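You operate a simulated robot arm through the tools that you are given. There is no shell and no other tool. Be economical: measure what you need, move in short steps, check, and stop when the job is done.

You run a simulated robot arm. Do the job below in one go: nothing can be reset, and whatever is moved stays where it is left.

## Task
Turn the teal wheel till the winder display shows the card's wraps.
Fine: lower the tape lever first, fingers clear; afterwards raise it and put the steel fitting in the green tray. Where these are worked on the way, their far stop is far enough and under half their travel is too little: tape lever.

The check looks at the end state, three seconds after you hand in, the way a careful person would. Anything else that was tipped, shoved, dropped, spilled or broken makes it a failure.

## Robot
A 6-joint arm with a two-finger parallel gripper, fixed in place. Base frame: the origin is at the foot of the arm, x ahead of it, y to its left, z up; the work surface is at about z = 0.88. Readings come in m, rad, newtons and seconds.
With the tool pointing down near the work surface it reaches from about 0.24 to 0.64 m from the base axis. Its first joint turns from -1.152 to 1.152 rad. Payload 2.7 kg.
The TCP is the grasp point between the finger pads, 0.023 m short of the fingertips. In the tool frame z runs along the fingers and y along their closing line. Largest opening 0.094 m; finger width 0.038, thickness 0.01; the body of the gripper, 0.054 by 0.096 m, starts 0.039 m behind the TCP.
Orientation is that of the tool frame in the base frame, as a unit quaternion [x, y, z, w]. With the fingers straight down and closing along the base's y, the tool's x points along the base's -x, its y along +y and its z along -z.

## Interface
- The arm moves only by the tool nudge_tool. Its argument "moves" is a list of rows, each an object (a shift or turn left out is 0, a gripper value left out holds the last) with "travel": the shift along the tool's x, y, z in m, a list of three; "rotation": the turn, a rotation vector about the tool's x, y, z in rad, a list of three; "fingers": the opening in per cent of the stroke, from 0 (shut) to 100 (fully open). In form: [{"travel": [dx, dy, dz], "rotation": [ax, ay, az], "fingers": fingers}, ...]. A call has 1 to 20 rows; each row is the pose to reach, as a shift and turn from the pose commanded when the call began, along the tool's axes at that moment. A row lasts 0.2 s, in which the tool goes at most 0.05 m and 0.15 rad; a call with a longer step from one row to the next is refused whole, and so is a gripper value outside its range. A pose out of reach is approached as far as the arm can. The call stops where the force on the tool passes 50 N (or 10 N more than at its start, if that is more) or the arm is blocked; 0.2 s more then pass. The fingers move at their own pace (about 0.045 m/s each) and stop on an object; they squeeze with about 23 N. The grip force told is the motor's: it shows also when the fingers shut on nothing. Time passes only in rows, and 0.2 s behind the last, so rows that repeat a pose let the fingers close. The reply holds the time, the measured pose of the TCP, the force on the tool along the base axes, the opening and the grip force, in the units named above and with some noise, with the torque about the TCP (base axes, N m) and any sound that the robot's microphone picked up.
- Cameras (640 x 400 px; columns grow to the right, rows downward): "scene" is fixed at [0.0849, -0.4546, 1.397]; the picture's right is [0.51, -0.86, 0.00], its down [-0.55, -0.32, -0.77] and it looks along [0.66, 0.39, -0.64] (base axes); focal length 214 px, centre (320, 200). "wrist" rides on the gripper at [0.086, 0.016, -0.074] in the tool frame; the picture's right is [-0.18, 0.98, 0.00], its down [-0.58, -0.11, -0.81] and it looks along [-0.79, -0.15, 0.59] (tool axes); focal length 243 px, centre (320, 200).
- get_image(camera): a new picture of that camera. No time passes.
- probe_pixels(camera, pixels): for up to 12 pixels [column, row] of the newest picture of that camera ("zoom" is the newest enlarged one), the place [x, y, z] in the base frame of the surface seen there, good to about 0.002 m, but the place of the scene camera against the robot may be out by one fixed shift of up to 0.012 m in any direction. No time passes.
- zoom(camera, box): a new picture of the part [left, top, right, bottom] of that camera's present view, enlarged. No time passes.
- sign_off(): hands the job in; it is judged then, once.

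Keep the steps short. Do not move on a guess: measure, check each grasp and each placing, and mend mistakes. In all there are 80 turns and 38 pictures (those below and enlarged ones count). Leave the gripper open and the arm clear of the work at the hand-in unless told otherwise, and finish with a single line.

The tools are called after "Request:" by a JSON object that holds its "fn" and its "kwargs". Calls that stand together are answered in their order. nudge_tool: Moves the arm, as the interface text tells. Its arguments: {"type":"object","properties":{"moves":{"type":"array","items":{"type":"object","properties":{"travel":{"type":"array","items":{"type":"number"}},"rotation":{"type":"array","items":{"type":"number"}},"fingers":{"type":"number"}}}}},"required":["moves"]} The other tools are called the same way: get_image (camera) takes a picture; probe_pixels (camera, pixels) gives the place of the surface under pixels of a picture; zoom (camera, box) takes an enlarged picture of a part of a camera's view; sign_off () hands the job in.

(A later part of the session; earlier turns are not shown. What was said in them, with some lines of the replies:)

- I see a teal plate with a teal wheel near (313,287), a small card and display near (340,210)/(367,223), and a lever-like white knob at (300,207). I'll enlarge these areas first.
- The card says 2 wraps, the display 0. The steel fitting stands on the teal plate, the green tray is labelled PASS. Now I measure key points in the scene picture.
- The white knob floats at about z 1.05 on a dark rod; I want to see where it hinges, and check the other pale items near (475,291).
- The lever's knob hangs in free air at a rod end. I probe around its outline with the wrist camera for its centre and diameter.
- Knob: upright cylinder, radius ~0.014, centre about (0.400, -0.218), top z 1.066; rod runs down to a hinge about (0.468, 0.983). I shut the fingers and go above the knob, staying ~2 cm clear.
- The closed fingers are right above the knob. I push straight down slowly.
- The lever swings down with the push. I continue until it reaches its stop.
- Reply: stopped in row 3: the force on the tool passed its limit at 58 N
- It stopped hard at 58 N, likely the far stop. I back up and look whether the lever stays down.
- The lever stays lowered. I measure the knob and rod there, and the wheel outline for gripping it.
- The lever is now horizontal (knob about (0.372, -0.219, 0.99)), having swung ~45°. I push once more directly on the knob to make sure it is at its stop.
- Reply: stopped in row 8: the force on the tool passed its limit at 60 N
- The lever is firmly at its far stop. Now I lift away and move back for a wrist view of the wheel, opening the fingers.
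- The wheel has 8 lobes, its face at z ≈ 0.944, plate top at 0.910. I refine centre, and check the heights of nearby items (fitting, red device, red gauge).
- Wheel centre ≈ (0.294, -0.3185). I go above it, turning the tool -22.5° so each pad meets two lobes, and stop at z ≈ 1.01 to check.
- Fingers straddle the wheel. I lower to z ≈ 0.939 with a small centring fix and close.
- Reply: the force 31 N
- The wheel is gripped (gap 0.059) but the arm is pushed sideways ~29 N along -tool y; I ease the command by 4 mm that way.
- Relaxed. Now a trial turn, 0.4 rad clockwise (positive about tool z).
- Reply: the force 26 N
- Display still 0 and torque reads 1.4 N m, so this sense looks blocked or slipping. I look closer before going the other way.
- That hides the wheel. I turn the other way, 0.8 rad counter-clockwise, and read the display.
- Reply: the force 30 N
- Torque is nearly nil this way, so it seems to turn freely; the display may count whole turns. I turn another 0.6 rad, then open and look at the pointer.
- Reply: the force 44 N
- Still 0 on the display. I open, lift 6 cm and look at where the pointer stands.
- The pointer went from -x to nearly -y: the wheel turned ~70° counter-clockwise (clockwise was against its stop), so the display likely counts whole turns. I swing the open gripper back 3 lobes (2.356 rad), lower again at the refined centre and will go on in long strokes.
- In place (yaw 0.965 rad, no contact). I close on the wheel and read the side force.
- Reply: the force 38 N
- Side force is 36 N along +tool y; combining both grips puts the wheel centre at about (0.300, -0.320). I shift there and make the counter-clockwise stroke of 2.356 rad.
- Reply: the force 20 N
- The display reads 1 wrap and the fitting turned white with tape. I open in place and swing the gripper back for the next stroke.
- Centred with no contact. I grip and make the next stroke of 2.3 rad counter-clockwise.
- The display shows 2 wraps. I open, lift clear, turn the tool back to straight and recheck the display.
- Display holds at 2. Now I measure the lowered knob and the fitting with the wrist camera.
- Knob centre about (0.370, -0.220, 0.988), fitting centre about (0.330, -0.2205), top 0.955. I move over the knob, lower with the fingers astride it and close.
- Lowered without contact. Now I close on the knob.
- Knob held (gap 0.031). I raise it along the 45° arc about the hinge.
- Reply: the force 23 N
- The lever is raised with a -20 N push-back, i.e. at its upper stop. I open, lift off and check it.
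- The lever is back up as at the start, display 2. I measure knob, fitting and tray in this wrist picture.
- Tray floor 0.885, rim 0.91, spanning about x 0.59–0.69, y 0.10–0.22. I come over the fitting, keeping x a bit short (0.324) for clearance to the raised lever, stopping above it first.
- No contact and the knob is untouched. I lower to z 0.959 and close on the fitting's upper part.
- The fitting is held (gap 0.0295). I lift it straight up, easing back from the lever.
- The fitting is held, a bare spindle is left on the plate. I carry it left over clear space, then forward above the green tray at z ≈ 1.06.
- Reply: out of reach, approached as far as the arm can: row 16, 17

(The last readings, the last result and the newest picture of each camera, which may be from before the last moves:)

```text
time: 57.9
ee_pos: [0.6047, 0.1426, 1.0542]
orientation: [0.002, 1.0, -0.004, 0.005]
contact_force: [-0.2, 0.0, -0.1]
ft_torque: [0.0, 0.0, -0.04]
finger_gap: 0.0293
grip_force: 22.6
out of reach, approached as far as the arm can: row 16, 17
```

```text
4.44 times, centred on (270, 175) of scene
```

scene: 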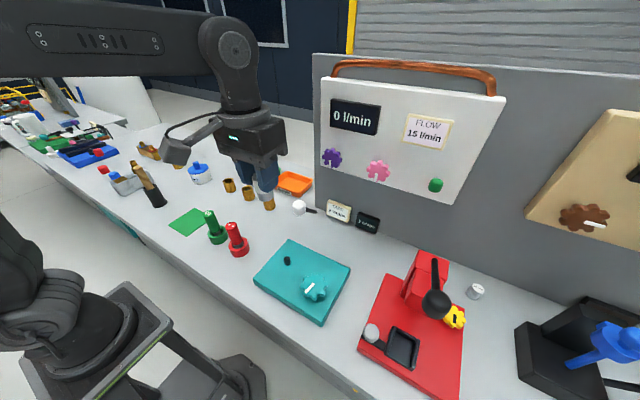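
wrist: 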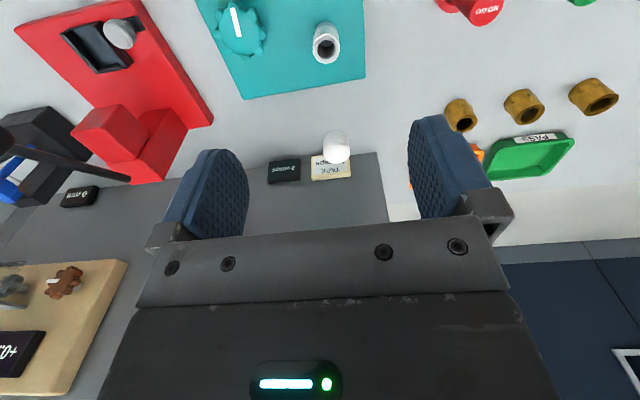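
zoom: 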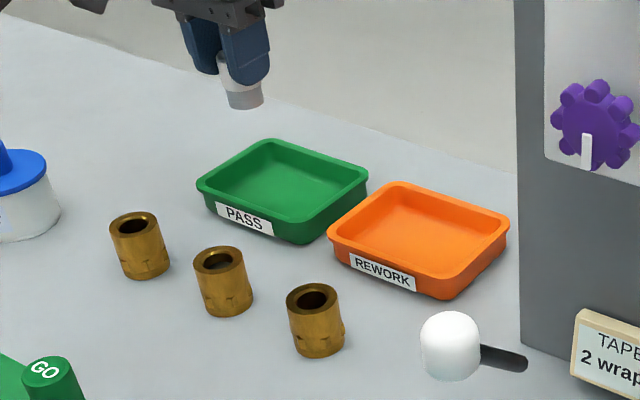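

The arm is at reach limit here (x 0.605). Lower down reach should be greater; I descend to z 0.975 (fitting bottom ~0.926, above the rim) asking for x 0.622.

Request:
{"fn": "nudge_tool", "kwargs": {"moves": [{"travel": [0, 0.003, 0.03]}, {"travel": [-0.005, 0.003, 0.055]}, {"travel": [-0.012, 0.003, 0.079]}, {"travel": [-0.017, 0.003, 0.079]}, {"travel": [-0.017, 0.003, 0.079]}]}}

Request:
{"fn": "probe_pixels", "kwargs": {"camera": "zoom", "pixels": [[198, 185], [310, 240], [367, 180], [265, 140], [220, 185], [305, 220], [280, 185], [260, 205], [345, 180], [265, 160]]}}

Request:
{"fn": "zoom", "kwargs": {"camera": "scene", "box": [230, 130, 310, 200]}}

```text
time: 59.1
ee_pos: [0.622, 0.1449, 0.9753]
orientation: [0.001, 1.0, -0.004, 0.006]
contact_force: [-0.7, 0.0, -0.2]
ft_torque: [0.0, 0.01, 0.02]
finger_gap: 0.0294
grip_force: 22.6
```

```text
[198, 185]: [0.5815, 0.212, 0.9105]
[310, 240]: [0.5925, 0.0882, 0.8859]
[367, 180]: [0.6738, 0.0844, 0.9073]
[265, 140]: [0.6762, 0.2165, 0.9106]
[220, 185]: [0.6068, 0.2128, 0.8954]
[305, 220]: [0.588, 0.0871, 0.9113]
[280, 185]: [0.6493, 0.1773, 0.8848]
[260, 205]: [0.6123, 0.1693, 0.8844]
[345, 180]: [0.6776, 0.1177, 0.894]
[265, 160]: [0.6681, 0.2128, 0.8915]
```

```text
5.71 times, centred on (270, 165) of scene
```

zoom: 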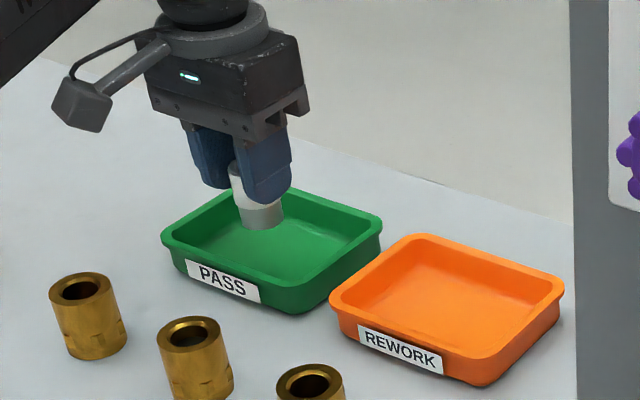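

The fitting hangs well inside the tray outline at about (0.626, 0.145). I lower it 4 cm to the tray floor.

Request:
{"fn": "nudge_tool", "kwargs": {"moves": [{"travel": [0, 0, 0.015]}, {"travel": [0, 0, 0.028]}, {"travel": [0, 0, 0.036]}, {"travel": [0, 0, 0.039]}, {"travel": [0, 0, 0.041]}]}}

```text
time: 60.3
ee_pos: [0.6258, 0.1461, 0.9343]
orientation: [0.001, 1.0, -0.004, 0.005]
contact_force: [0.3, -0.6, -0.1]
ft_torque: [-0.03, -0.01, 0.01]
finger_gap: 0.0292
grip_force: 23.3
```

No contact yet; I feel downward in 1 mm steps.

Request:
{"fn": "nudge_tool", "kwargs": {"moves": [{"travel": [0, 0, 0.001]}, {"travel": [0, 0, 0.002]}, {"travel": [0, 0, 0.003]}]}}

```text
time: 61.1
ee_pos: [0.6237, 0.1459, 0.9334]
orientation: [0.001, 1.0, -0.004, 0.008]
contact_force: [2.7, 1.4, 6.6]
ft_torque: [0.11, -0.14, -0.01]
finger_gap: 0.0296
grip_force: 22.6
out of reach, approached as far as the arm can: row 2
```

The fitting touches the floor (6.6 N up). I open, rise straight, then pull back.

Request:
{"fn": "nudge_tool", "kwargs": {"moves": [{"fingers": 60}, {"fingers": 60}, {"fingers": 60}, {"travel": [0, 0, -0.015]}, {"travel": [0, 0, -0.03]}, {"travel": [0.005, 0, -0.05]}, {"travel": [0.02, 0, -0.08]}, {"travel": [0.05, 0, -0.11], "fingers": 95}, {"travel": [0.09, 0, -0.14]}, {"travel": [0.13, 0, -0.17]}, {"travel": [0.17, 0, -0.2]}, {"travel": [0.21, 0, -0.22]}, {"travel": [0.25, 0, -0.24]}, {"travel": [0.29, 0, -0.26]}]}}

Request:
{"fn": "get_image", "kwargs": {"camera": "scene"}}

Request:
{"fn": "zoom", "kwargs": {"camera": "scene", "box": [230, 130, 400, 250]}}

```text
time: 64.1
ee_pos: [0.3288, 0.1471, 1.1887]
orientation: [0.001, 1.0, -0.005, 0.006]
contact_force: [-0.5, 0.2, 0.2]
ft_torque: [-0.04, 0.0, -0.01]
finger_gap: 0.0894
grip_force: 0.0
```

```text
3 pictures are left
```

scene: 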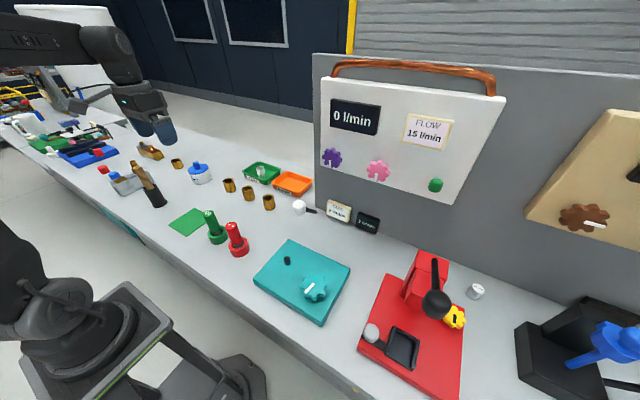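

```text
3.33 times, centred on (315, 190) of scene
```

zoom: 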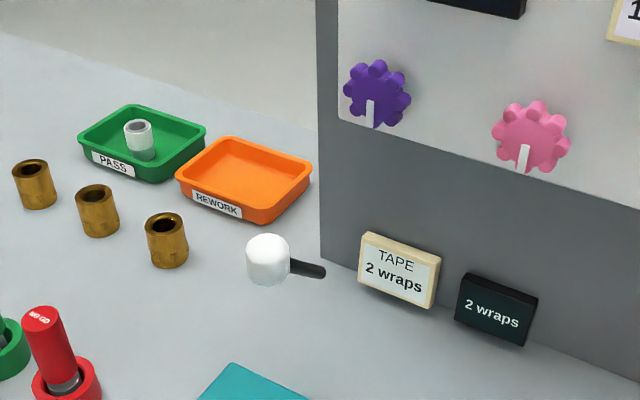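

The fitting stands in the green tray, the lever is up, the display shows 2 wraps, nothing else has moved, and the gripper is open and clear. I hand in.

Request:
{"fn": "sign_off", "kwargs": {}}

```text
The job is handed in.
```

Done: the winder display shows 2 wraps as on the card, the tape lever is raised again, and the steel fitting stands in the green tray.
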